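You operate a simulated robot arm through the tools that you are given. There is no shell and no other tool. Be economical: measure what you need, move in short steps, check, and stop when the job is done.

You run a simulated robot arm. Do the job below in one go: nothing can be reset, and whatever is moved stays where it is left.

## Task
Push the orange plug home into the tall card ring with the plug setter.
Fine: swing the arm back aside; the ring and the other plug stay.

It is judged by the outcome, as a careful person would: the job done as asked, and still so three seconds after it is handed in. It fails if anything else is knocked over, pushed out of place, dropped, spilled or broken.

## Robot
A 6-joint arm with a two-finger parallel gripper, fixed in place. Base frame: the origin is at the foot of the arm, x ahead of it, y to its left, z up. Units: mm, degrees, N and s.
With the tool pointing down near the work surface it reaches from about 260 to 680 mm from the base axis. Its first joint turns from -66.0 to 66.0 degrees. Payload 2.9 kg.
The tool frame sits at the grasp point between the pads (the TCP): z along the fingers, y along the line on which they close. The tips reach 30 mm beyond it. The gripper opens to 110 mm. The fingers are 20 mm wide and 10 mm thick; the gripper's body (48 by 112 mm) begins 55 mm behind the TCP.
Orientation is that of the tool frame in the base frame, as a unit quaternion [x, y, z, w]. With the fingers straight down and closing along the base's y, the tool's x points along the base's -x, its y along +y and its z along -z.

## Interface
- The arm moves only by the tool play_rows. Its argument "rows" is text: rows parted by semicolons, each of 7 numbers parted by spaces: the shift along the tool's x, y, z in cm, then the turn, a rotation vector about the tool's x, y, z in degrees, then the gripper command, from -1 (fully open) to 1 (shut), values between in proportion. In form: tx ty tz wx wy wz grip; .... A call has 1 to 20 rows; each row shifts and turns the commanded pose from where the row before left it, along the tool's axes as they then stand. A row lasts 0.2 s, in which the tool goes at most 50 mm and 8.6 degrees; a call with a longer step from one row to the next is refused whole, and so is a gripper value outside its range. Where a pose cannot be reached the arm comes as near as it can. A force on the tool above 40 N (or 10 N above the force at the start of the call, whichever is more), or a blocked arm, ends the call early, and 0.2 s more pass. Each finger travels about 108 mm/s and halts on what it meets, pressing with about 38 N; the grip force reading is that of the motor and also rises with nothing between the fingers. The clock runs only during rows and for 0.2 s after the last one: add rows that do not move to give the fingers time. It gives the time, the measured TCP pose, the force on the tool (base axes), the opening and the grip force at its end, in the units of the frame above (readings bear some noise).
- Cameras (640 x 400 px; columns grow to the right, rows downward): "scene" is fixed at [64.3, 414.6, 1395.3]; the picture's right is [-0.88, -0.47, 0.00], its down [-0.19, 0.35, -0.92] and it looks along [0.43, -0.81, -0.40] (base axes); focal length 335 px, centre (320, 200). "wrist" rides on the gripper at [-36, 0, -57] in the tool frame; the picture's right is [0.00, -1.00, 0.00], its down [0.97, 0.00, -0.24] and it looks along [0.24, 0.00, 0.97] (tool axes); focal length 218 px, centre (320, 200). There is no depth. A picture from a camera that has moved, and an enlarged one, comes with that camera's place and axes in the base frame and with its lens. The place of the scene camera against the robot may be out by one fixed shift of up to 12 mm in any direction.
- snapshot(camera): a new picture of that camera. No time passes.
- close_up(camera, box): a new picture of the part [left, top, right, bottom] of that camera's present view, enlarged. No time passes.
- job_done(): hands the job in; it is judged then, once.

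Go step by step. Nothing tells you positions but the pictures and the camera data: compare them with the known pose of the tool, close in by small moves and look again before you grip or let go. The budget is 120 turns and 64 pictures, counting those below and the enlarged ones. Unless the task says otherwise, let go and move clear before handing in, and close with one line.

The tools are called as a command line: name --argument value ..., lists and objects as JSON in quotes. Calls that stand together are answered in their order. play_rows: Moves the arm, as the interface text tells. Its arguments: {"type":"object","properties":{"rows":{"type":"string"}},"required":["rows"]} The other tools are called the same way: snapshot (camera) takes a picture; close_up (camera, box) takes an enlarged picture of a part of a camera's view; job_done () hands the job in.

At the start:

```text
clock: 0.0
eef_pos: [300.4, -325.4, 1247.0]
orientation: [0.0, 1.0, 0.0, 0.0]
force: [0.1, 0.5, 0.1]
opening: 109.8
finger_force: 0.1
```

scene: 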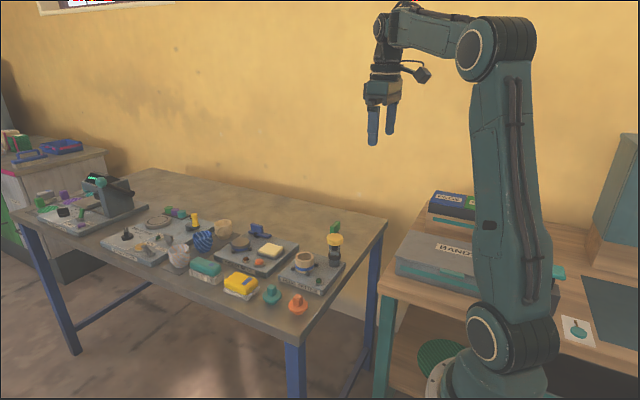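
wrist: 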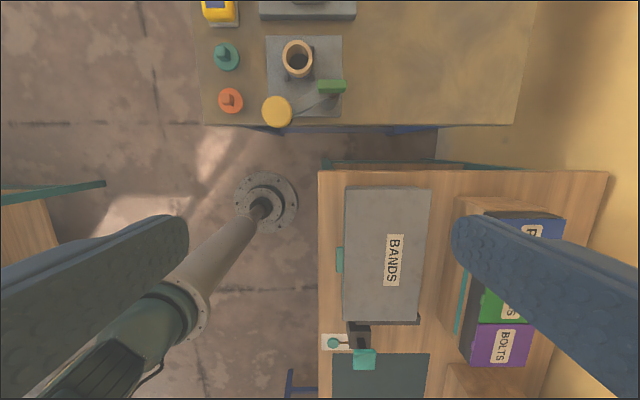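

I see a table with several items: a ring on a plate, an orange plug, a teal plug, and a yellow-topped thing that may be the plug setter. I'll look closer first.

close_up --camera "scene" --box '[200, 200, 380, 320]'

close_up --camera "wrist" --box '[190, 0, 370, 130]'

close_up --camera "scene" --box '[20, 160, 220, 290]'

```text
3.33 times, centred on (290, 260) of scene
camera zoom: at [64.3, 414.6, 1395.3], right [-0.88, -0.47, 0.0], down [-0.19, 0.35, -0.92], along [0.43, -0.81, -0.4], focal length 1117 px, centre (420, 0)
```

zoom: 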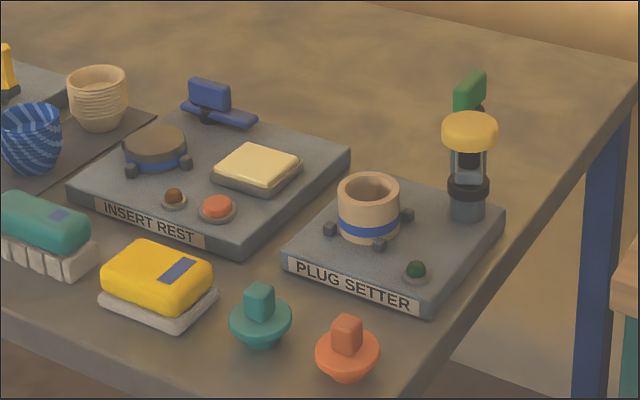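

```text
3.08 times, centred on (280, 65) of wrist
camera zoom: at [334.2, -325.1, 1303.0], right [0.0, -1.0, 0.0], down [-0.97, 0.0, 0.24], along [-0.24, 0.0, -0.97], focal length 672 px, centre (443, 615)
```

zoom: 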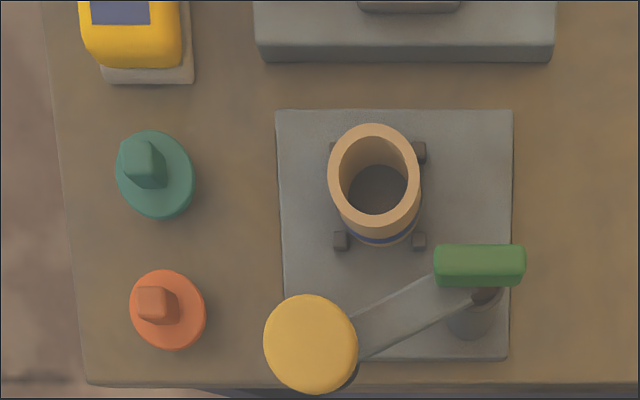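

```text
3.08 times, centred on (120, 225) of scene
camera zoom: at [64.3, 414.6, 1395.3], right [-0.88, -0.47, 0.0], down [-0.19, 0.35, -0.92], along [0.43, -0.81, -0.4], focal length 1031 px, centre (935, 123)
```

zoom: 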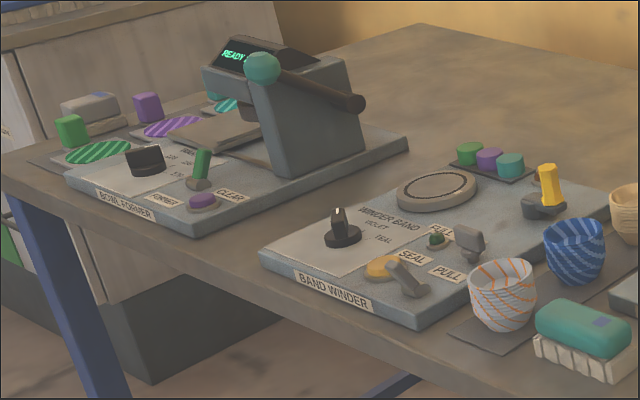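

The plug setter has a ring seated between pegs, and a swinging arm with a yellow press cap and a green part near its pivot. I estimate the orange plug at (424,-142), the ring at (484,-287) and the pivot at (417,-346). I'll move closer to look.

play_rows --rows "-1.2 2.5 3 0 0 0 -1;-1.2 2.5 3 0 0 0 -1;-1.2 2.5 3 0 0 0 -1;-1.2 2.5 3 0 0 0 -1;-1.2 2.5 3 0 0 0 -1"

snapshot --camera "wrist"

```text
clock: 1.2
eef_pos: [360.6, -199.4, 1094.4]
orientation: [0.0, 1.0, 0.0, 0.0]
force: [0.0, -0.6, 0.0]
opening: 109.9
finger_force: 0.0
```

```text
58 pictures are left
camera wrist: at [394.3, -198.8, 1151.8], right [0.0, -1.0, 0.0], down [-0.97, 0.0, 0.24], along [-0.24, 0.0, -0.97], focal length 218 px, centre (320, 200)
```

wrist: 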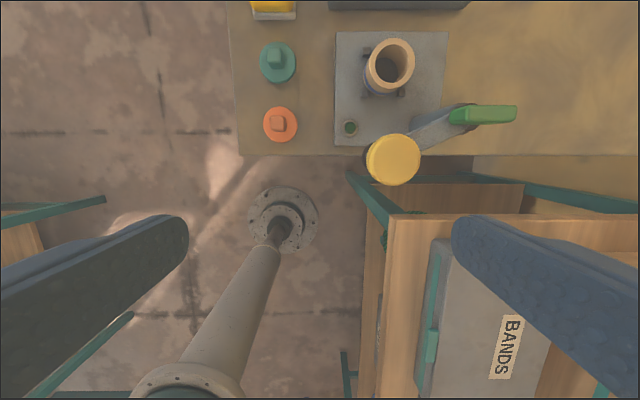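

The cap top is about (382,-262,961), the ring mouth about (493,-285,855), and the green part about (420,-343,949), above the pivot. I'll tilt the wrist to see the mechanism from the side.

play_rows --rows "2 -2 0 0 -8 0 -1;2 -2 0 0 -8 0 -1;0 -2 0 0 -8 0 -1;0 0 0 0 -8 0 -1;0 0 0 0 -8 0 -1;0 0 0 0 -8 0 -1"

snapshot --camera "wrist"

```text
clock: 2.6
eef_pos: [324.1, -259.5, 1093.5]
orientation: [0.0, 0.914, -0.001, 0.407]
force: [0.2, 1.0, -0.2]
opening: 109.9
finger_force: 0.0
out of reach, approached as far as the arm can: row 6
```

```text
57 pictures are left
camera wrist: at [303.7, -258.0, 1158.7], right [0.0, -1.0, 0.0], down [-0.83, 0.0, -0.56], along [0.56, 0.0, -0.83], focal length 218 px, centre (320, 200)
```

wrist: 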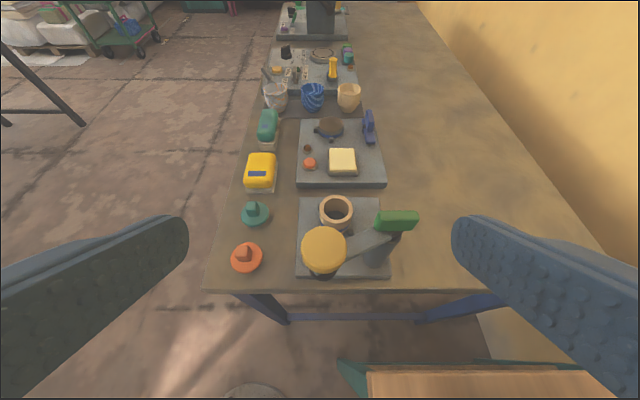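

close_up --camera "wrist" --box '[220, 180, 440, 300]'

close_up --camera "scene" --box '[250, 215, 350, 315]'

```text
2.91 times, centred on (330, 240) of wrist
camera zoom: at [303.7, -258.0, 1158.7], right [0.0, -1.0, 0.0], down [-0.83, 0.0, -0.56], along [0.56, 0.0, -0.83], focal length 635 px, centre (291, 84)
```

zoom: 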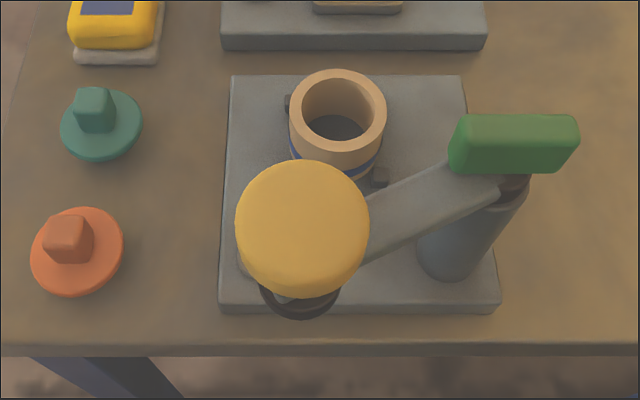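

```text
4.00 times, centred on (300, 265) of scene
camera zoom: at [64.3, 414.6, 1395.3], right [-0.88, -0.47, 0.0], down [-0.19, 0.35, -0.92], along [0.43, -0.81, -0.4], focal length 1340 px, centre (400, -60)
```

zoom: 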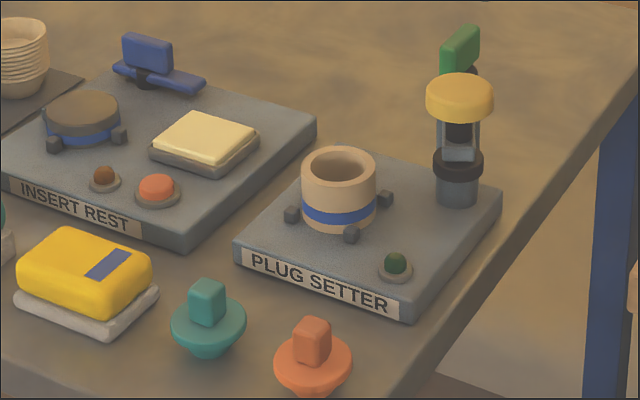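

The head is a press disc under the yellow cap, with about 50 mm clearance over the ring mouth, so the plug can first be set into the mouth by its square knob. I'll straighten the wrist and go above the orange plug.

play_rows --rows "0 2 0 0 8 0 -1;0 2 0 0 8 0 -1;0 2 0 0 8 0 -1;0 2 0 0 8 0 -1;0 2 0 0 8 0 -1;0 2 0 0 8 0 -1;-2.5 0 3 0 0 0 -1;-2.5 0 3 0 0 0 -1;-2.5 0 3 0 0 0 -1;-2.4 0 3 0 0 0 -1"

snapshot --camera "wrist"

```text
clock: 4.8
eef_pos: [422.2, -138.3, 974.9]
orientation: [-0.001, 1.0, 0.0, 0.0]
force: [0.1, 0.0, 0.3]
opening: 110.2
finger_force: 0.1
```

```text
54 pictures are left
camera wrist: at [456.6, -138.1, 1030.8], right [0.0, -1.0, 0.0], down [-0.97, 0.0, 0.24], along [-0.24, 0.0, -0.97], focal length 218 px, centre (320, 200)
```

wrist: 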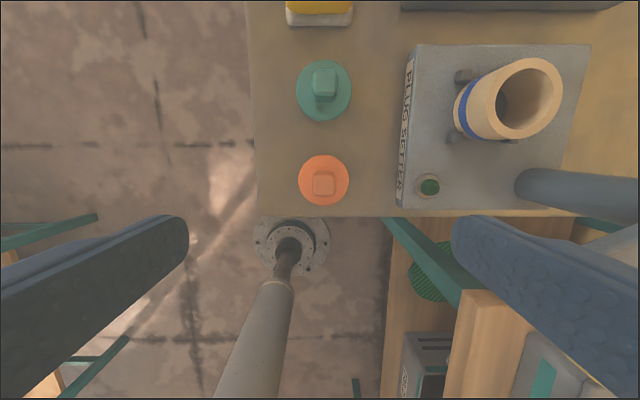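

close_up --camera "wrist" --box '[284, 140, 364, 220]'

close_up --camera "scene" --box '[255, 275, 325, 325]'

```text
5.00 times, centred on (324, 180) of wrist
camera zoom: at [456.6, -138.1, 1030.8], right [0.0, -1.0, 0.0], down [-0.97, 0.0, 0.24], along [-0.24, 0.0, -0.97], focal length 1091 px, centre (300, 300)
```

zoom: 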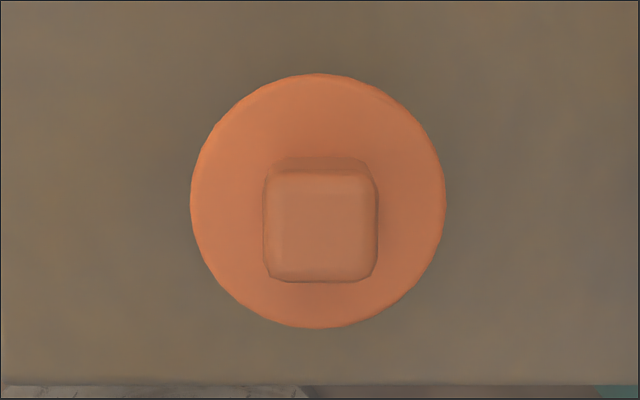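

```text
8.00 times, centred on (290, 300) of scene
camera zoom: at [64.3, 414.6, 1395.3], right [-0.88, -0.47, 0.0], down [-0.19, 0.35, -0.92], along [0.43, -0.81, -0.4], focal length 2680 px, centre (560, -600)
```

zoom: 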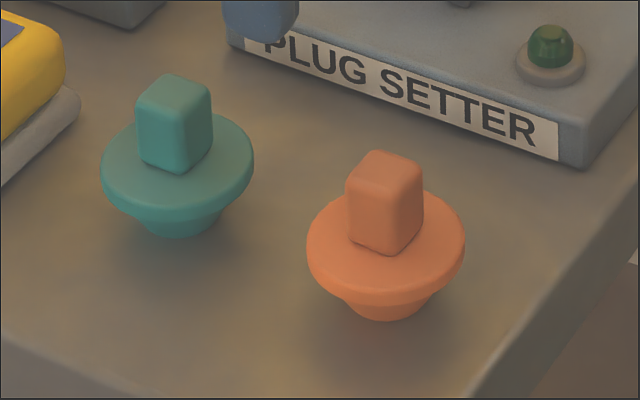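

The orange plug's knob is square to the axes at about (423.5,-142), with the flange top near z 822 and the knob top near 846. I'll descend with the gripper half shut, stopping short of the flange.

play_rows --rows "-0.13 -0.37 0 0 0 0 0.1;0 0 0 0 0 0 0.1;0 0 0 0 0 0 0.1;0 0 3 0 0 0 0.1;0 0 3 0 0 0 0.1;0 0 3 0 0 0 0.1;0 0 1.5 0 0 0 0.1;0 0 0 0 0 0 0.1"

close_up --camera "scene" --box '[250, 235, 350, 315]'

snapshot --camera "wrist"

```text
clock: 6.6
eef_pos: [424.6, -141.9, 869.1]
orientation: [0.0, 1.0, 0.0, 0.0]
force: [0.2, 0.0, 0.5]
opening: 49.5
finger_force: 0.0
```

```text
5.00 times, centred on (300, 275) of scene
camera zoom: at [64.3, 414.6, 1395.3], right [-0.88, -0.47, 0.0], down [-0.19, 0.35, -0.92], along [0.43, -0.81, -0.4], focal length 1675 px, centre (420, -175)
```

zoom: 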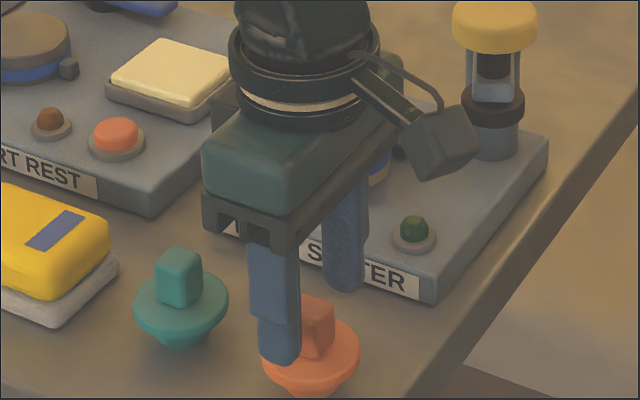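

```text
50 pictures are left
camera wrist: at [457.9, -141.9, 926.0], right [0.0, -1.0, 0.0], down [-0.97, 0.0, 0.24], along [-0.24, 0.0, -0.97], focal length 218 px, centre (320, 200)
```

wrist: 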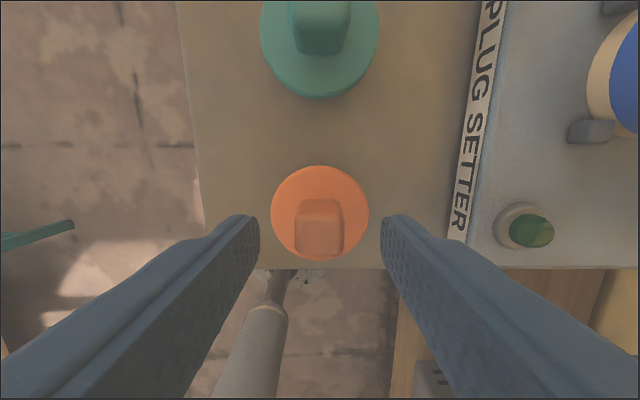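

The fingers straddle the knob, well centred. I'll go 12 mm lower and close.

play_rows --rows "0 0 0.6 0 0 0 0.1;0 0 0.6 0 0 0 0.1;0 0 0 0 0 0 0.5;0 0 0 0 0 0 1;0 0 0 0 0 0 1;0 0 0 0 0 0 1"

snapshot --camera "wrist"

```text
clock: 8.0
eef_pos: [424.1, -143.5, 856.9]
orientation: [0.0, 1.0, 0.001, 0.0]
force: [0.6, 0.3, -0.3]
opening: 19.0
finger_force: 37.8
```

```text
49 pictures are left
camera wrist: at [458.3, -141.9, 913.6], right [0.0, -1.0, 0.0], down [-0.97, 0.0, 0.24], along [-0.24, 0.0, -0.97], focal length 218 px, centre (320, 200)
```

wrist: 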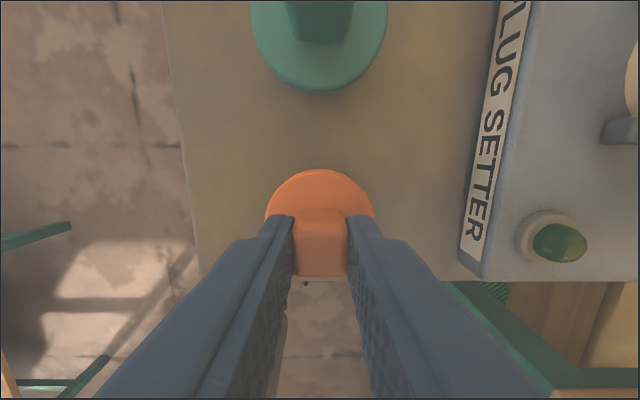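

The knob is held at 19 mm opening. I'll lift and carry it partway toward the ring, then look.

play_rows --rows "0 0 -2 0 0 0 1;0 0 -4 0 0 0 1;0 0 -4 0 0 0 1;-3.5 0 0 0 0 0 1;-3.4 0 0 0 0 0 1;0 -3 0 0 0 0 1;0 -3 0 0 0 0 1;0 0 0 0 0 0 1"

snapshot --camera "wrist"

close_up --camera "scene" --box '[225, 200, 345, 300]'

```text
clock: 9.8
eef_pos: [491.9, -203.5, 956.7]
orientation: [0.0, 1.0, -0.001, -0.001]
force: [0.9, -0.4, 0.0]
opening: 19.1
finger_force: 37.6
```

```text
48 pictures are left
camera wrist: at [527.0, -202.7, 1013.7], right [0.0, -1.0, 0.0], down [-0.97, 0.0, 0.24], along [-0.24, 0.0, -0.97], focal length 218 px, centre (320, 200)
```

wrist: 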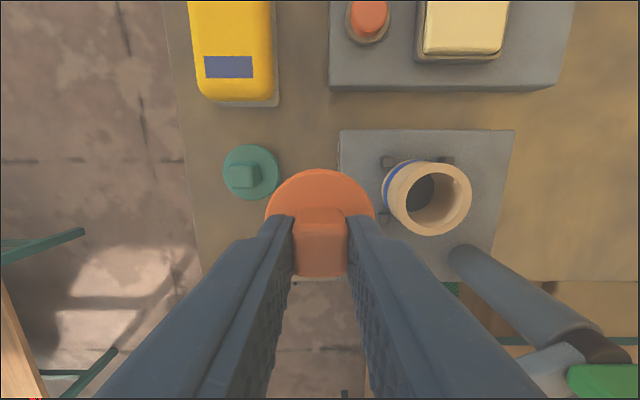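

```text
4.00 times, centred on (285, 250) of scene
camera zoom: at [64.3, 414.5, 1395.3], right [-0.88, -0.47, 0.0], down [-0.19, 0.35, -0.92], along [0.43, -0.81, -0.4], focal length 1340 px, centre (460, 0)
```

zoom: 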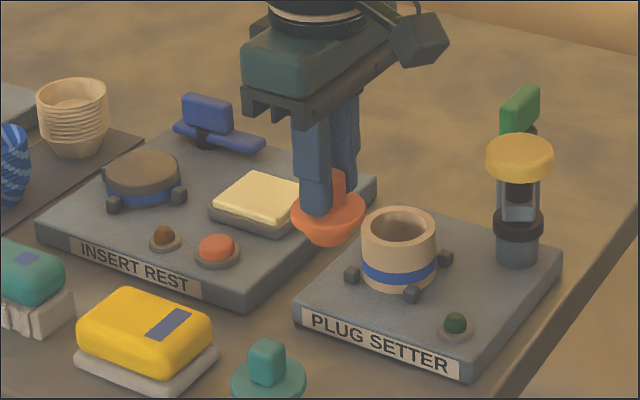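

The ring mouth triangulates to about (491,-287), with its rim near z 860. I'll move the plug directly above it and check the alignment in both views.

play_rows --rows "0 -3 0 0 0 0 1;0 -3 0 0 0 0 1;0.1 -2.35 0 0 0 0 1;0 0 0.7 0 0 0 1;0 0 0.5 0 0 0 1;0 0 0 0 0 0 1"

snapshot --camera "wrist"

close_up --camera "scene" --box '[265, 215, 345, 285]'

```text
clock: 11.2
eef_pos: [492.0, -283.5, 944.1]
orientation: [0.0, 1.0, 0.001, 0.0]
force: [0.0, 0.4, -1.0]
opening: 18.9
finger_force: 38.2
```

```text
46 pictures are left
camera wrist: at [527.4, -284.6, 1001.4], right [0.0, -1.0, 0.0], down [-0.97, 0.0, 0.24], along [-0.24, 0.0, -0.97], focal length 218 px, centre (320, 200)
```

wrist: 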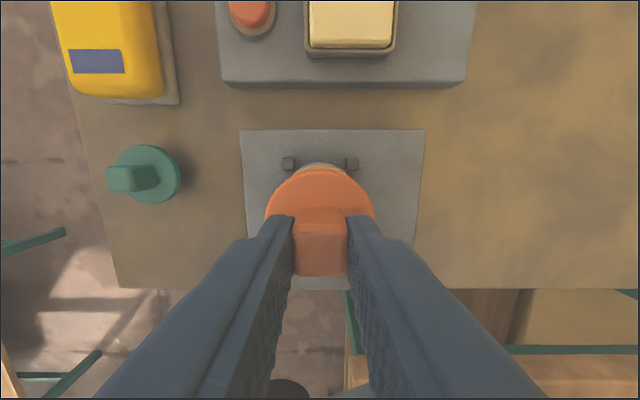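

```text
5.71 times, centred on (305, 250) of scene
camera zoom: at [64.3, 414.5, 1395.3], right [-0.88, -0.47, 0.0], down [-0.19, 0.35, -0.92], along [0.43, -0.81, -0.4], focal length 1914 px, centre (406, -86)
```

zoom: 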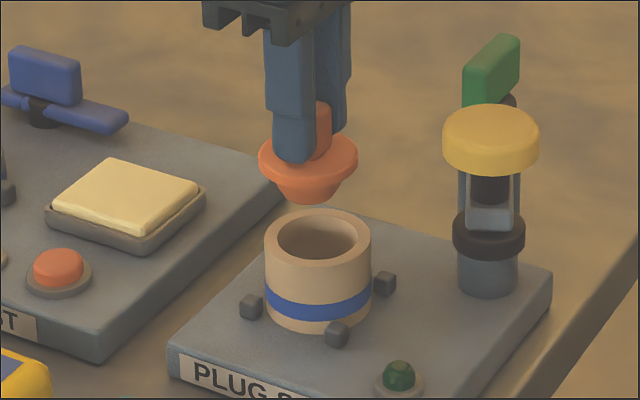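

The views agree that the plug sits about 4 mm too far in +x relative to the ring and is nearly right in y. I'll correct that and lower until the boss is near the rim.

play_rows --rows "0.43 -0.07 0 0 0 0 1;0 0 0.8 0 0 0 1;0 0 0.8 0 0 0 1;0 0 0.4 0 0 0 1;0 0 0 0 0 0 1"

close_up --camera "scene" --box '[265, 215, 345, 285]'

close_up --camera "wrist" --box '[240, 120, 400, 220]'

```text
clock: 12.4
eef_pos: [487.4, -284.6, 924.3]
orientation: [0.0, 1.0, 0.0, -0.001]
force: [-0.5, -0.1, 0.0]
opening: 19.1
finger_force: 38.0
```

```text
5.71 times, centred on (305, 250) of scene
camera zoom: at [64.3, 414.6, 1395.3], right [-0.88, -0.47, 0.0], down [-0.19, 0.35, -0.92], along [0.43, -0.81, -0.4], focal length 1914 px, centre (406, -86)
```

zoom: 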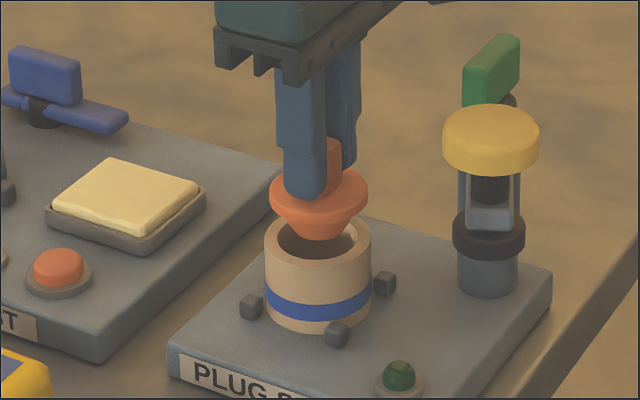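

```text
4.00 times, centred on (320, 170) of wrist
camera zoom: at [522.6, -285.9, 981.4], right [0.0, -1.0, 0.0], down [-0.97, 0.0, 0.24], along [-0.24, 0.0, -0.97], focal length 873 px, centre (320, 320)
```

zoom: 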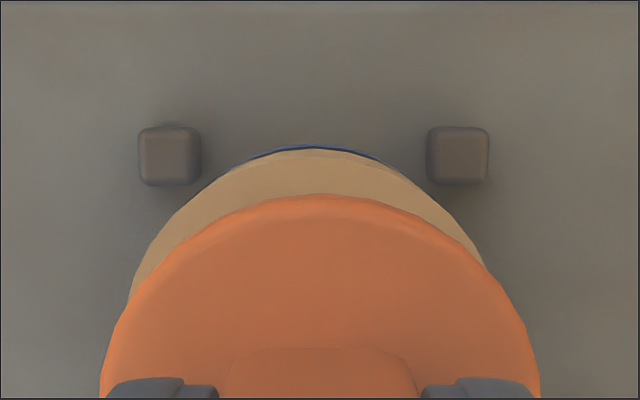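

The plug is now nearly concentric. I'll trim by about 1 mm and lower slowly, watching the force.

play_rows --rows "-0.08 0.1 0 0 0 0 1;0 0 0.4 0 0 0 1;0 0 0.4 0 0 0 1;0 0 0.2 0 0 0 1;0 0 0 0 0 0 1"

close_up --camera "scene" --box '[265, 215, 345, 285]'

```text
clock: 13.6
eef_pos: [489.3, -283.5, 914.3]
orientation: [0.0, 1.0, 0.0, 0.0]
force: [0.4, 0.1, -1.2]
opening: 18.6
finger_force: 37.8
```

```text
5.71 times, centred on (305, 250) of scene
camera zoom: at [64.3, 414.6, 1395.3], right [-0.88, -0.47, 0.0], down [-0.19, 0.35, -0.92], along [0.43, -0.81, -0.4], focal length 1914 px, centre (406, -86)
```

zoom: 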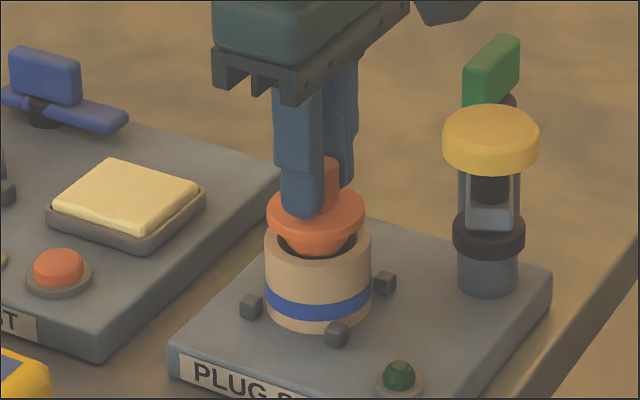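

play_rows --rows "0 0 0.3 0 0 0 1;0 0 0.2 0 0 0 1;0 0 0 0 0 0 1"

close_up --camera "scene" --box '[265, 215, 345, 285]'

close_up --camera "wrist" --box '[240, 120, 400, 220]'

```text
clock: 14.4
eef_pos: [488.7, -286.0, 910.3]
orientation: [-0.001, 1.0, 0.0, 0.001]
force: [-1.1, -0.1, 2.1]
opening: 18.8
finger_force: 38.2
```

```text
5.71 times, centred on (305, 250) of scene
camera zoom: at [64.2, 414.6, 1395.3], right [-0.88, -0.47, 0.0], down [-0.19, 0.35, -0.92], along [0.43, -0.81, -0.4], focal length 1914 px, centre (406, -86)
```

zoom: 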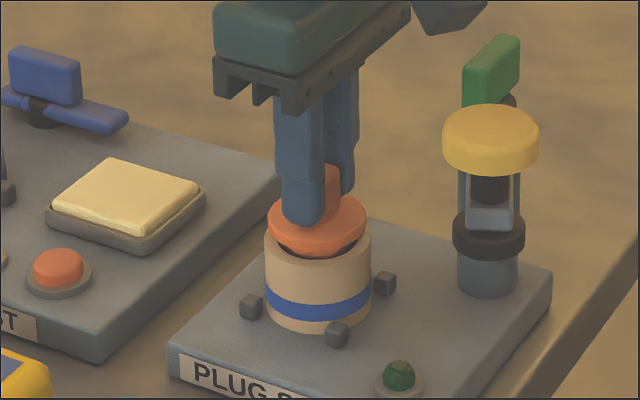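

```text
4.00 times, centred on (320, 170) of wrist
camera zoom: at [523.3, -284.9, 966.4], right [0.0, -1.0, 0.0], down [-0.97, 0.0, 0.24], along [-0.24, 0.0, -0.97], focal length 873 px, centre (320, 320)
```

zoom: 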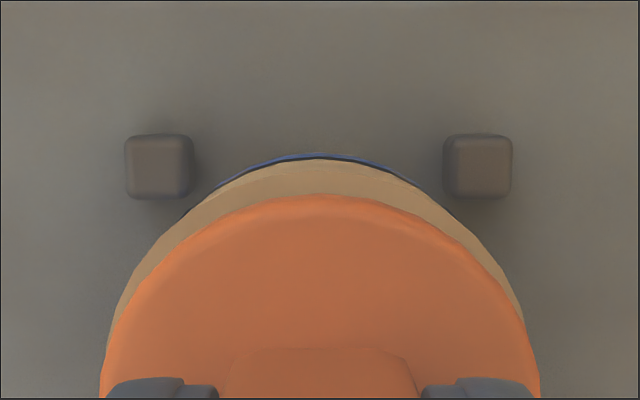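

The plug is concentric, with the flange a few mm above the rim. I'll continue in small steps until I feel contact.

play_rows --rows "0 0 0.15 0 0 0 1;0 0 0.15 0 0 0 1;0 0 0.1 0 0 0 1;0 0 0 0 0 0 1"

close_up --camera "scene" --box '[265, 215, 345, 285]'

```text
clock: 15.4
eef_pos: [488.7, -285.0, 907.8]
orientation: [0.0, 1.0, -0.002, 0.003]
force: [-3.3, 1.5, 27.6]
opening: 18.8
finger_force: 37.7
```

```text
5.71 times, centred on (305, 250) of scene
camera zoom: at [63.8, 414.8, 1395.2], right [-0.88, -0.47, 0.0], down [-0.19, 0.35, -0.92], along [0.43, -0.81, -0.4], focal length 1914 px, centre (406, -86)
```

zoom: 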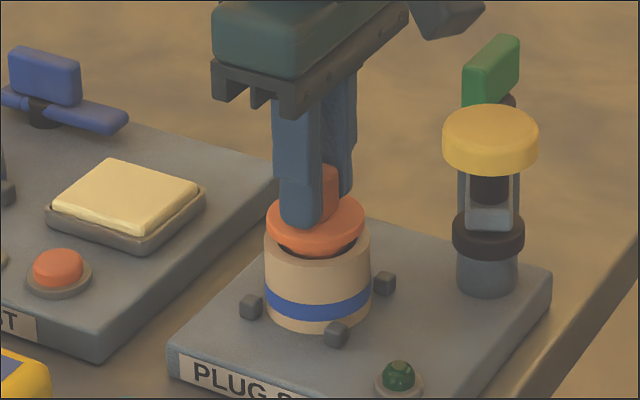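

The plug has met the taper at 27 N, so it is seated in the mouth. I'll relieve the pressure, open the fingers a little and rise.

play_rows --rows "0 0 -0.1 0 0 0 1;0 0 0 0 0 0 0.55;0 0 0 0 0 0 0.35;0 0 0 0 0 0 0.35;0 0 -2 0 0 0 0.35;0 0 -4 0 0 0 0.35;0 0 -4 0 0 0 0.35"

close_up --camera "scene" --box '[265, 215, 345, 285]'

snapshot --camera "wrist"

```text
clock: 17.0
eef_pos: [489.2, -284.8, 1008.1]
orientation: [0.001, 1.0, 0.0, 0.0]
force: [-1.5, -0.5, 0.0]
opening: 36.0
finger_force: 0.1
```

```text
5.71 times, centred on (305, 250) of scene
camera zoom: at [64.2, 414.6, 1395.3], right [-0.88, -0.47, 0.0], down [-0.19, 0.35, -0.92], along [0.43, -0.81, -0.4], focal length 1914 px, centre (406, -86)
```

zoom: 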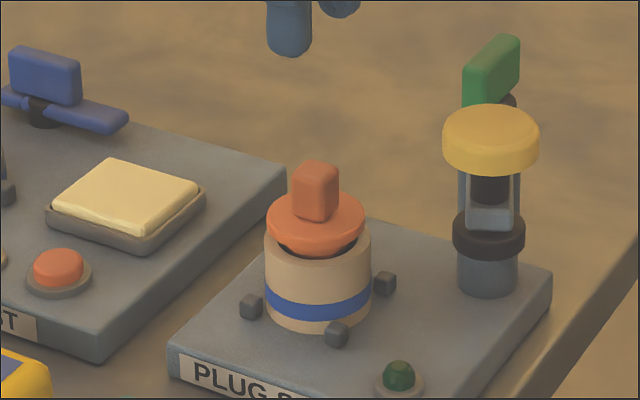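

```text
37 pictures are left
camera wrist: at [523.8, -285.3, 1064.2], right [0.0, -1.0, 0.0], down [-0.97, 0.0, 0.24], along [-0.24, 0.0, -0.97], focal length 218 px, centre (320, 200)
```

wrist: 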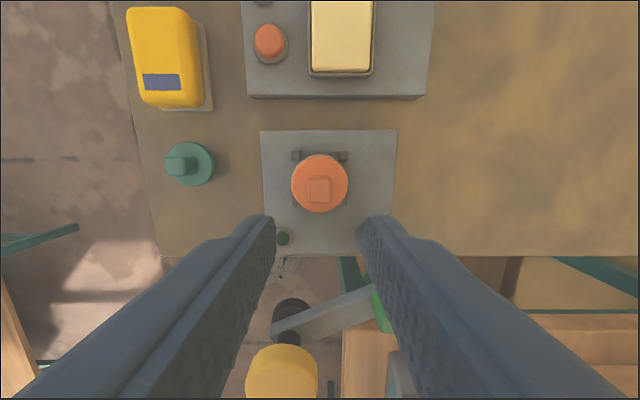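

The plug stands upright in the mouth, held only by its taper. Before swinging the arm, I need to see how far the press foot clears the knob.

close_up --camera "scene" --box '[315, 215, 347, 255]'

play_rows --rows "3 3 -2 0 0 0 -0.2;3 4 0 0 0 0 0.4;3 4 0 0 0 0 1;3 4 0 8 0 0 1;0 4 0 8 0 0 1;0 0 0 8 0 0 1;0 0 0 8 0 0 1;0 0 0 8 0 0 1;0 0 0 8 0 0 1"

snapshot --camera "wrist"

```text
10.00 times, centred on (331, 235) of scene
camera zoom: at [64.2, 414.6, 1395.3], right [-0.88, -0.47, 0.0], down [-0.19, 0.35, -0.92], along [0.43, -0.81, -0.4], focal length 3350 px, centre (210, -150)
```

zoom: 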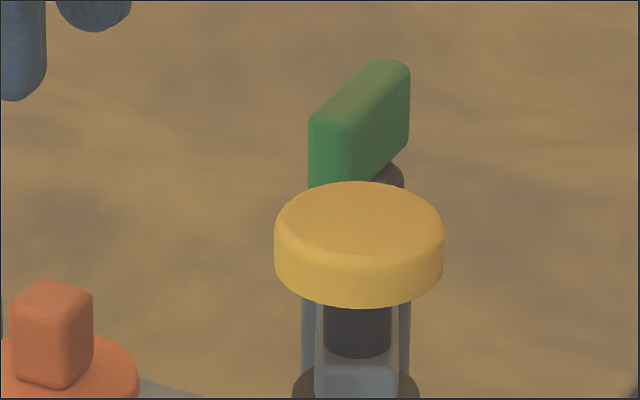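

```text
clock: 19.0
eef_pos: [369.3, -95.5, 1021.8]
orientation: [0.0, 0.913, -0.409, 0.001]
force: [-0.6, -1.3, -0.4]
opening: 0.0
finger_force: 37.5
```

```text
35 pictures are left
camera wrist: at [403.4, -53.5, 1058.1], right [0.0, -0.67, 0.75], down [-0.97, 0.18, 0.16], along [-0.24, -0.72, -0.65], focal length 218 px, centre (320, 200)
```

wrist: 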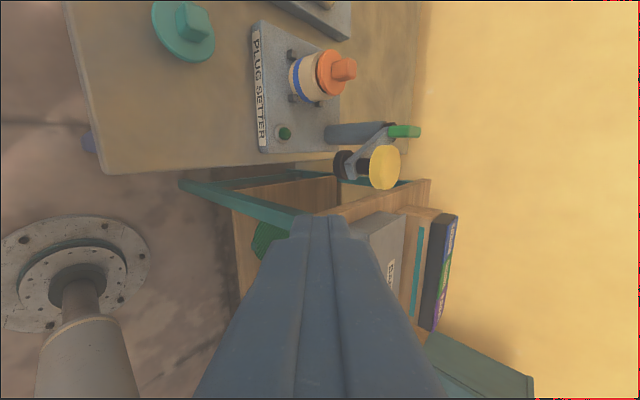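

close_up --camera "wrist" --box '[240, 20, 440, 200]'

```text
2.22 times, centred on (340, 110) of wrist
camera zoom: at [403.4, -53.5, 1058.1], right [0.0, -0.67, 0.75], down [-0.97, 0.18, 0.16], along [-0.24, -0.72, -0.65], focal length 485 px, centre (276, 400)
```

zoom: 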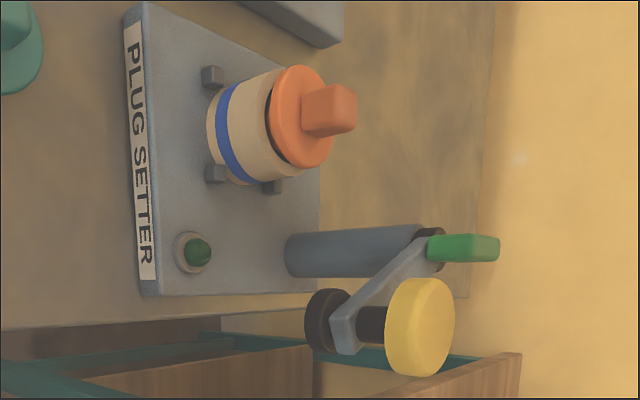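

The side view is clear: the foot bottom is about 6–9 mm above the knob, so the arm should pass over it. The green bar sits on top of the pivot and works as a turn handle. I'll go above it with the wrist upright and turn to grip it.

play_rows --rows "0 0 0 -8 0 0 1;0 0 0 -8 0 0 1;0 0 0 -8 0 0 1;0 0 0 -8 0 0 1;0 0 0 -8 0 0 0.5;0 0 0 -8 0 0 0;0 0 -4 0 0 0 -0.1;-0.85 -4.1 0 0 0 0 -0.1;-0.85 -4.1 0 0 0 0 -0.1;-0.85 -4.1 0 0 0 0 -0.1;-0.85 -4.1 0 0 0 0 -0.1;-0.85 -4.1 0 0 0 0 -0.1;-0.85 -4.1 0 0 0 0 -0.1"

play_rows --rows "0 0 0 0 0 -8.2 -0.1;0 0 0 0 0 -8.2 -0.1;0 0 0 0 0 -8.2 -0.1;0 0 0 0 0 -8.2 -0.1;0 0 0 0 0 -8.2 -0.1;0 0 0 0 0 -8.2 -0.1;0 0 0 0 0 -8.2 -0.1;0 0 0 0 0 -8.2 -0.1;0 0 0 0 0 -8.2 -0.1;0 0 0 0 0 -8.2 -0.1;0 0 0 0 0 -8 -0.1"

snapshot --camera "wrist"

```text
clock: 21.8
eef_pos: [418.3, -343.0, 1060.2]
orientation: [0.0, 1.0, -0.001, 0.0]
force: [0.4, -0.3, 0.5]
opening: 60.5
finger_force: 0.0
```

```text
clock: 24.2
eef_pos: [420.6, -341.8, 1062.4]
orientation: [0.707, -0.707, 0.001, 0.0]
force: [0.2, 0.7, -0.3]
opening: 60.5
finger_force: 0.0
```

```text
33 pictures are left
camera wrist: at [418.3, -305.2, 1117.8], right [1.0, 0.0, 0.0], down [0.0, -0.97, 0.24], along [0.0, -0.24, -0.97], focal length 218 px, centre (320, 200)
```

wrist: 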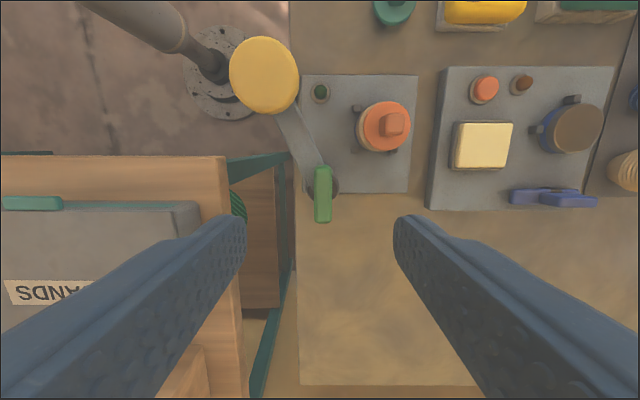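

The handle bar is centred on the pivot at about (420.5,-339), 41 mm long and 12 mm thick, lying along y. The arm needs about a 79° clockwise swing to bring the head over the ring. I'll descend around the handle and check.

play_rows --rows "-0.2 -0.15 2.5 0 0 0 -0.1;0 0 2.5 0 0 0 0.1;0 0 2.2 0 0 0 0.3;0 0 0 0 0 0 0.3"

snapshot --camera "wrist"

close_up --camera "scene" --box '[265, 185, 365, 285]'

```text
clock: 25.2
eef_pos: [421.8, -340.9, 987.2]
orientation: [0.707, -0.707, 0.0, 0.0]
force: [-0.5, -0.4, 0.0]
opening: 38.7
finger_force: 0.0
```

```text
32 pictures are left
camera wrist: at [420.1, -303.3, 1044.1], right [1.0, 0.0, 0.0], down [0.0, -0.97, 0.24], along [0.0, -0.24, -0.97], focal length 218 px, centre (320, 200)
```

wrist: 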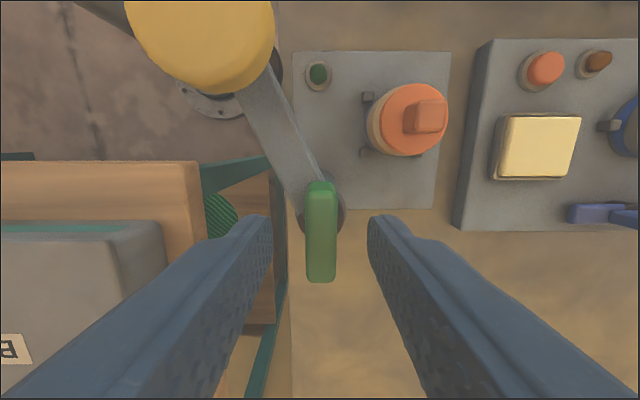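

```text
4.00 times, centred on (315, 235) of scene
camera zoom: at [64.3, 414.6, 1395.3], right [-0.88, -0.47, 0.0], down [-0.19, 0.35, -0.92], along [0.43, -0.81, -0.4], focal length 1340 px, centre (340, 60)
```

zoom: 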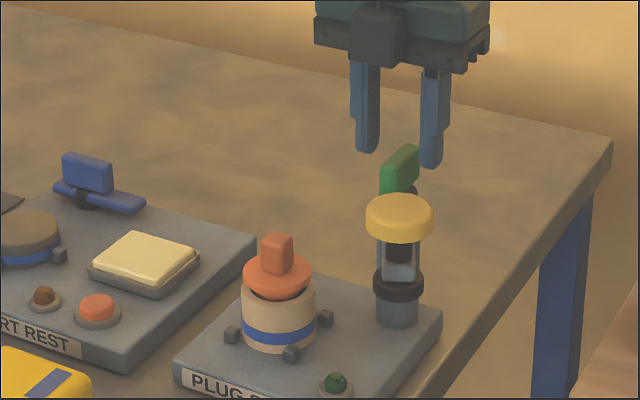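

The handle is centred between the fingers in x, and the pivot reads as (421,-337), so I'll trim 3.5 mm in y, go down and grip.

play_rows --rows "-0.35 0 0.5 0 0 0 0.3;0 0 0.7 0 0 0 0.3;0 0 0.4 0 0 0 0.3;0 0 0 0 0 0 0.6;0 0 0 0 0 0 1;0 0 0 0 0 0 1"

snapshot --camera "wrist"

```text
clock: 26.6
eef_pos: [421.9, -336.2, 972.1]
orientation: [0.708, -0.706, 0.001, 0.0]
force: [13.7, 0.2, -5.1]
opening: 13.9
finger_force: 45.2
```

```text
30 pictures are left
camera wrist: at [420.3, -300.2, 1028.9], right [1.0, 0.0, 0.0], down [0.0, -0.97, 0.24], along [0.0, -0.24, -0.97], focal length 218 px, centre (320, 200)
```

wrist: 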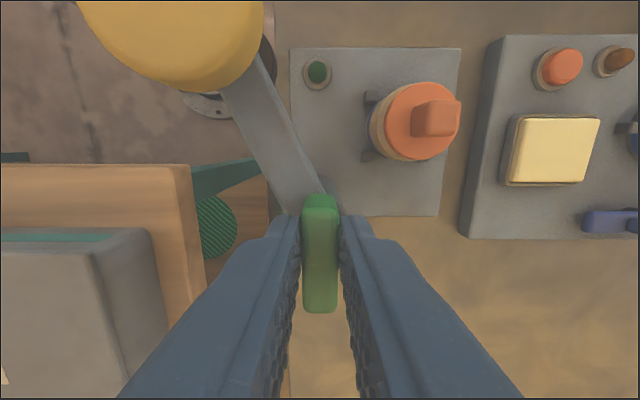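

The handle is gripped at 14 mm opening. I'll ease the 14 N side load and try a small clockwise turn to see whether the arm follows.

play_rows --rows "0 -0.1 0 0 0 0 1;0 0 0 0 0 5 1;0 0 0 0 0 5 1;0 0 0 0 0 5 1;0 0 0 0 0 0 1"

snapshot --camera "wrist"

```text
clock: 27.8
eef_pos: [423.9, -336.4, 972.2]
orientation: [-0.609, 0.793, 0.0, 0.0]
force: [21.4, -8.0, -12.5]
opening: 13.7
finger_force: 44.9
```

```text
29 pictures are left
camera wrist: at [431.4, -301.6, 1029.0], right [0.97, -0.26, 0.0], down [-0.25, -0.94, 0.24], along [-0.06, -0.23, -0.97], focal length 218 px, centre (320, 200)
```

wrist: 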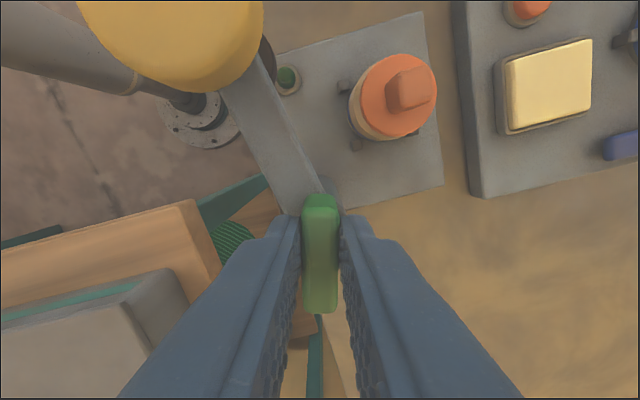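

The arm turns with the handle, and the side load suggests the grip is a few mm off the pivot axis. I'll add a small arc-following shift and carry on.

play_rows --rows "0 -0.1 0 0 0 0 1;0 -0.03 0 0 0 5 1;0 -0.03 0 0 0 5 1;0 -0.03 0 0 0 5 1;0 0 0 0 0 0 1"

```text
clock: 29.0
eef_pos: [425.2, -336.9, 972.8]
orientation: [-0.499, 0.866, -0.002, 0.0]
force: [18.0, -6.7, -13.5]
opening: 13.8
finger_force: 45.1
```

play_rows --rows "0 -0.12 0.06 0 0 0 1;0 -0.03 0 0 0 5 1;0 -0.03 0 0 0 5 1;0 -0.03 0 0 0 5 1;0 0 0 0 0 0 1"

snapshot --camera "wrist"

```text
clock: 30.2
eef_pos: [427.5, -337.4, 973.0]
orientation: [-0.382, 0.924, -0.001, 0.0]
force: [10.7, -4.0, 1.7]
opening: 13.3
finger_force: 45.4
```

```text
28 pictures are left
camera wrist: at [450.6, -312.7, 1029.0], right [0.71, -0.71, 0.0], down [-0.69, -0.69, 0.24], along [-0.17, -0.17, -0.97], focal length 218 px, centre (320, 200)
```

wrist: 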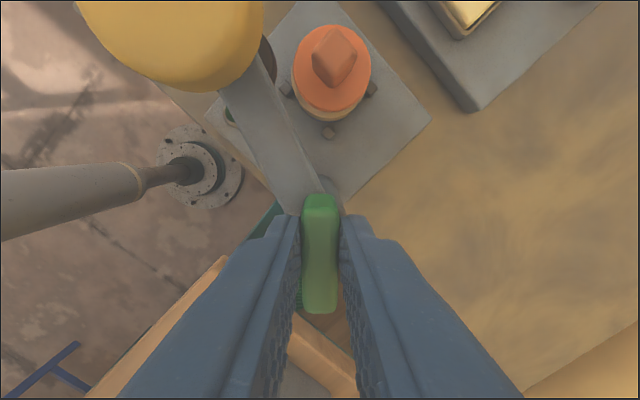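

play_rows --rows "0 -0.08 0 0 0 0 1;0 -0.03 0 0 0 5 1;0 -0.03 0 0 0 5 1;0 -0.03 0 0 0 4 1;0 0 0 0 0 0 1"

close_up --camera "scene" --box '[265, 195, 345, 285]'

```text
clock: 31.4
eef_pos: [428.2, -340.0, 972.9]
orientation: [-0.267, 0.964, -0.001, 0.0]
force: [12.8, -7.3, 2.4]
opening: 13.9
finger_force: 44.9
```

```text
4.44 times, centred on (305, 240) of scene
camera zoom: at [64.6, 414.4, 1395.3], right [-0.88, -0.47, 0.0], down [-0.19, 0.36, -0.92], along [0.43, -0.81, -0.4], focal length 1489 px, centre (387, 22)
```

zoom: 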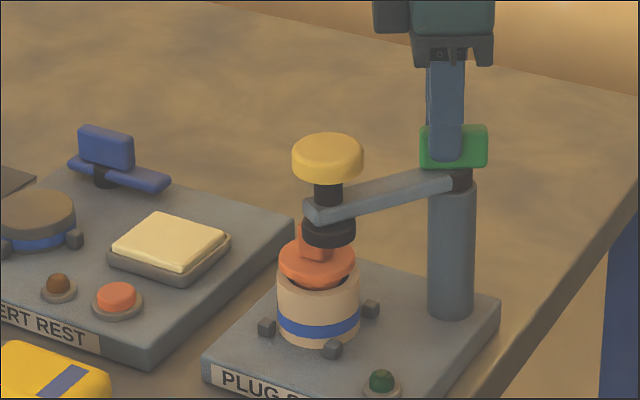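

The arm clears so far. I'll continue in small turns, watching the plug.

play_rows --rows "0 -0.08 0 0 0 0 1;0 -0.03 0 0 0 5 1;0 -0.03 0 0 0 4 1;0 0 0 0 0 0 1"

close_up --camera "scene" --box '[275, 205, 345, 285]'

```text
clock: 32.4
eef_pos: [428.7, -340.2, 973.2]
orientation: [-0.191, 0.982, 0.001, 0.001]
force: [8.5, -9.0, -0.1]
opening: 13.8
finger_force: 44.9
```

```text
5.00 times, centred on (310, 245) of scene
camera zoom: at [64.4, 414.3, 1395.3], right [-0.88, -0.47, 0.0], down [-0.19, 0.36, -0.92], along [0.43, -0.81, -0.4], focal length 1675 px, centre (370, -25)
```

zoom: 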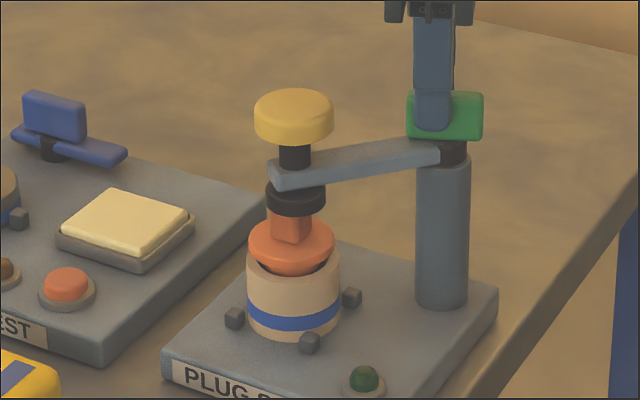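

play_rows --rows "0 -0.06 0 0 0 0 1;0 -0.03 0 0 0 4 1;0 -0.03 0 0 0 4 1;0 0 0 0 0 0 1"

close_up --camera "scene" --box '[275, 205, 345, 285]'

snapshot --camera "wrist"

```text
clock: 33.4
eef_pos: [428.4, -341.5, 972.6]
orientation: [-0.123, 0.992, 0.0, 0.0]
force: [5.6, -6.5, 4.1]
opening: 13.9
finger_force: 44.7
```

```text
5.00 times, centred on (310, 245) of scene
camera zoom: at [64.4, 414.4, 1395.3], right [-0.88, -0.47, 0.0], down [-0.19, 0.36, -0.92], along [0.43, -0.81, -0.4], focal length 1675 px, centre (370, -25)
```

zoom: 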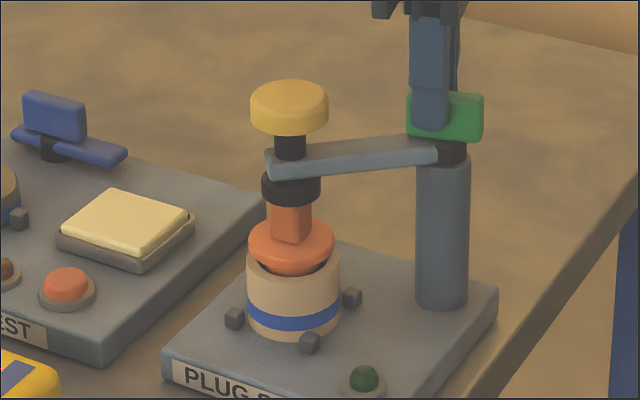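

```text
24 pictures are left
camera wrist: at [461.7, -332.4, 1029.0], right [0.24, -0.97, 0.0], down [-0.94, -0.24, 0.24], along [-0.23, -0.06, -0.97], focal length 218 px, centre (320, 200)
```

wrist: 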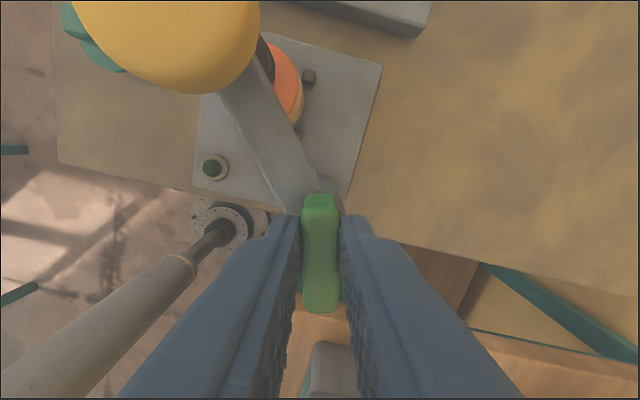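

play_rows --rows "0 -0.03 0 0 0 2.5 1;0 0 0 0 0 0 1"

close_up --camera "scene" --box '[285, 215, 325, 275]'

```text
clock: 34.0
eef_pos: [427.3, -341.4, 971.5]
orientation: [-0.101, 0.995, 0.0, -0.001]
force: [3.7, -2.7, 5.8]
opening: 14.7
finger_force: 45.0
```

```text
6.67 times, centred on (305, 245) of scene
camera zoom: at [64.3, 414.5, 1395.3], right [-0.88, -0.47, 0.0], down [-0.19, 0.35, -0.92], along [0.43, -0.81, -0.4], focal length 2233 px, centre (420, -100)
```

zoom: 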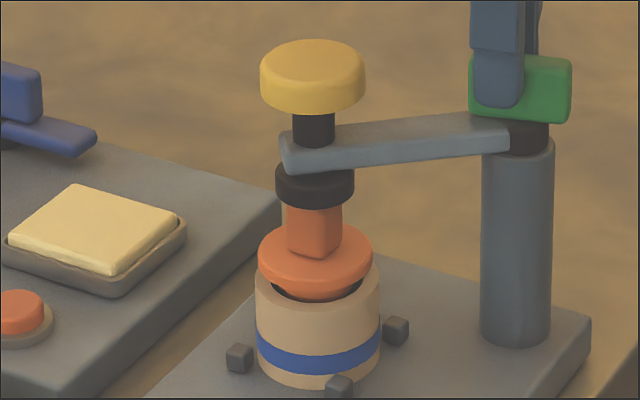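

The foot sits over the knob and the side forces have faded. I'll let go of the handle, rise, and look from above the cap.

play_rows --rows "0 0 0 0 0 0 0.6;0 0 0 0 0 0 0.4;0 0 0 0 0 0 0.4;0 0 -4 0 0 0 0.4;0 0 -4 0 0 0 0.6;-3.6 2.04 -1 0 0 0 0.8;-3.6 2.04 0 0 0 0 1;0 0 0 0 0 -6 1;0 0 0 0 0 -5.6 1;0 0 0 0 0 0 1"

snapshot --camera "wrist"

close_up --camera "scene" --box '[285, 215, 345, 275]'

```text
clock: 36.2
eef_pos: [490.6, -285.1, 1062.0]
orientation: [-0.2, 0.98, 0.0, 0.0]
force: [0.2, -0.7, -0.3]
opening: 0.0
finger_force: 37.9
```

```text
22 pictures are left
camera wrist: at [523.7, -271.3, 1118.1], right [0.39, -0.92, 0.0], down [-0.89, -0.38, 0.24], along [-0.22, -0.09, -0.97], focal length 218 px, centre (320, 200)
```

wrist: 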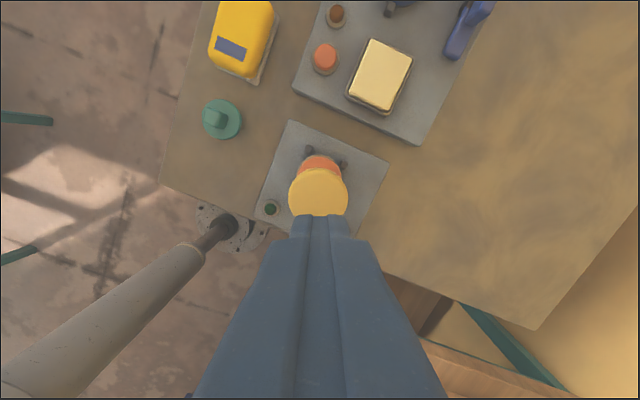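

```text
6.67 times, centred on (315, 245) of scene
camera zoom: at [64.3, 414.6, 1395.3], right [-0.88, -0.47, 0.0], down [-0.19, 0.35, -0.92], along [0.43, -0.81, -0.4], focal length 2233 px, centre (353, -100)
```

zoom: 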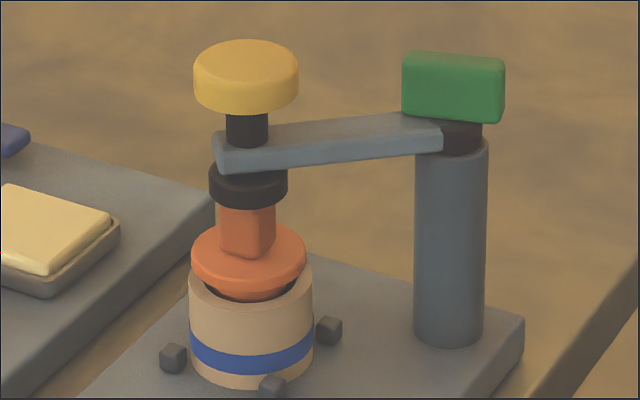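

The cap lines up with the plug to about 2 mm. I'll press it down with closed fingers, in small steps, watching the force.

play_rows --rows "-0.15 0.05 3 0 0 0 1;0 0 2.5 0 0 0 1;0 0 0.8 0 0 0 1;0 0 0.3 0 0 0 1;0 0 0.3 0 0 0 1;0 0 0.3 0 0 0 1;0 0 0 0 0 0 1"

close_up --camera "scene" --box '[285, 215, 345, 275]'

```text
clock: 37.8
eef_pos: [492.2, -284.9, 992.9]
orientation: [-0.201, 0.98, -0.002, 0.001]
force: [-1.6, 7.9, 24.0]
opening: 0.0
finger_force: 37.4
```

```text
6.67 times, centred on (315, 245) of scene
camera zoom: at [63.9, 415.0, 1395.1], right [-0.88, -0.47, 0.0], down [-0.19, 0.35, -0.92], along [0.43, -0.81, -0.4], focal length 2233 px, centre (353, -100)
```

zoom: 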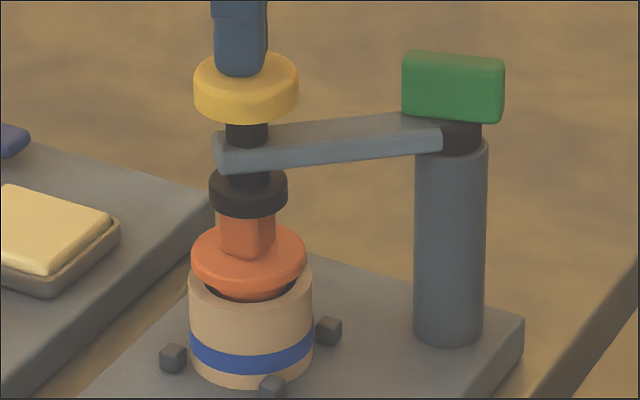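

The cap is descending against about 24 N. I'll continue.

play_rows --rows "0 0 0.2 0 0 0 1;0 0 0.2 0 0 0 1;0 0 0.2 0 0 0 1;0 0 0 0 0 0 1"

play_rows --rows "0 0 0.15 0 0 0 1;0 0 0.15 0 0 0 1;0 0 0 0 0 0 1"

close_up --camera "scene" --box '[285, 215, 345, 275]'

```text
clock: 38.2
eef_pos: [493.3, -285.9, 994.8]
orientation: [-0.201, 0.98, -0.002, 0.001]
force: [-3.2, 1.7, 7.1]
opening: 0.0
finger_force: 37.7
stopped in row 2: the force on the tool passed its limit (the readings are from after the stop); the commanded pose is now the measured one
```

```text
clock: 39.0
eef_pos: [491.7, -286.0, 990.3]
orientation: [-0.201, 0.98, -0.002, 0.003]
force: [1.7, 0.5, 2.5]
opening: 0.0
finger_force: 37.9
```

```text
6.67 times, centred on (315, 245) of scene
camera zoom: at [64.3, 414.6, 1395.2], right [-0.88, -0.47, 0.0], down [-0.19, 0.35, -0.92], along [0.43, -0.81, -0.4], focal length 2233 px, centre (353, -100)
```

zoom: 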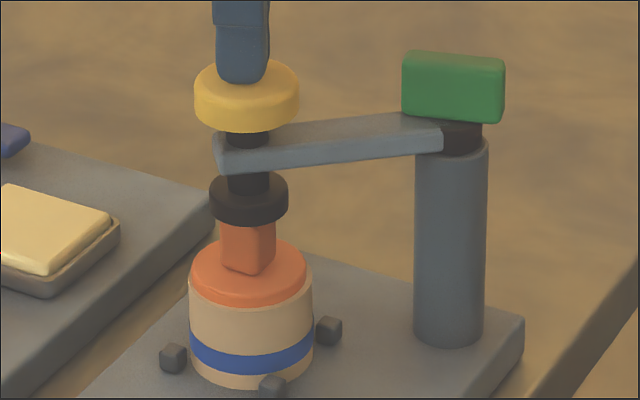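

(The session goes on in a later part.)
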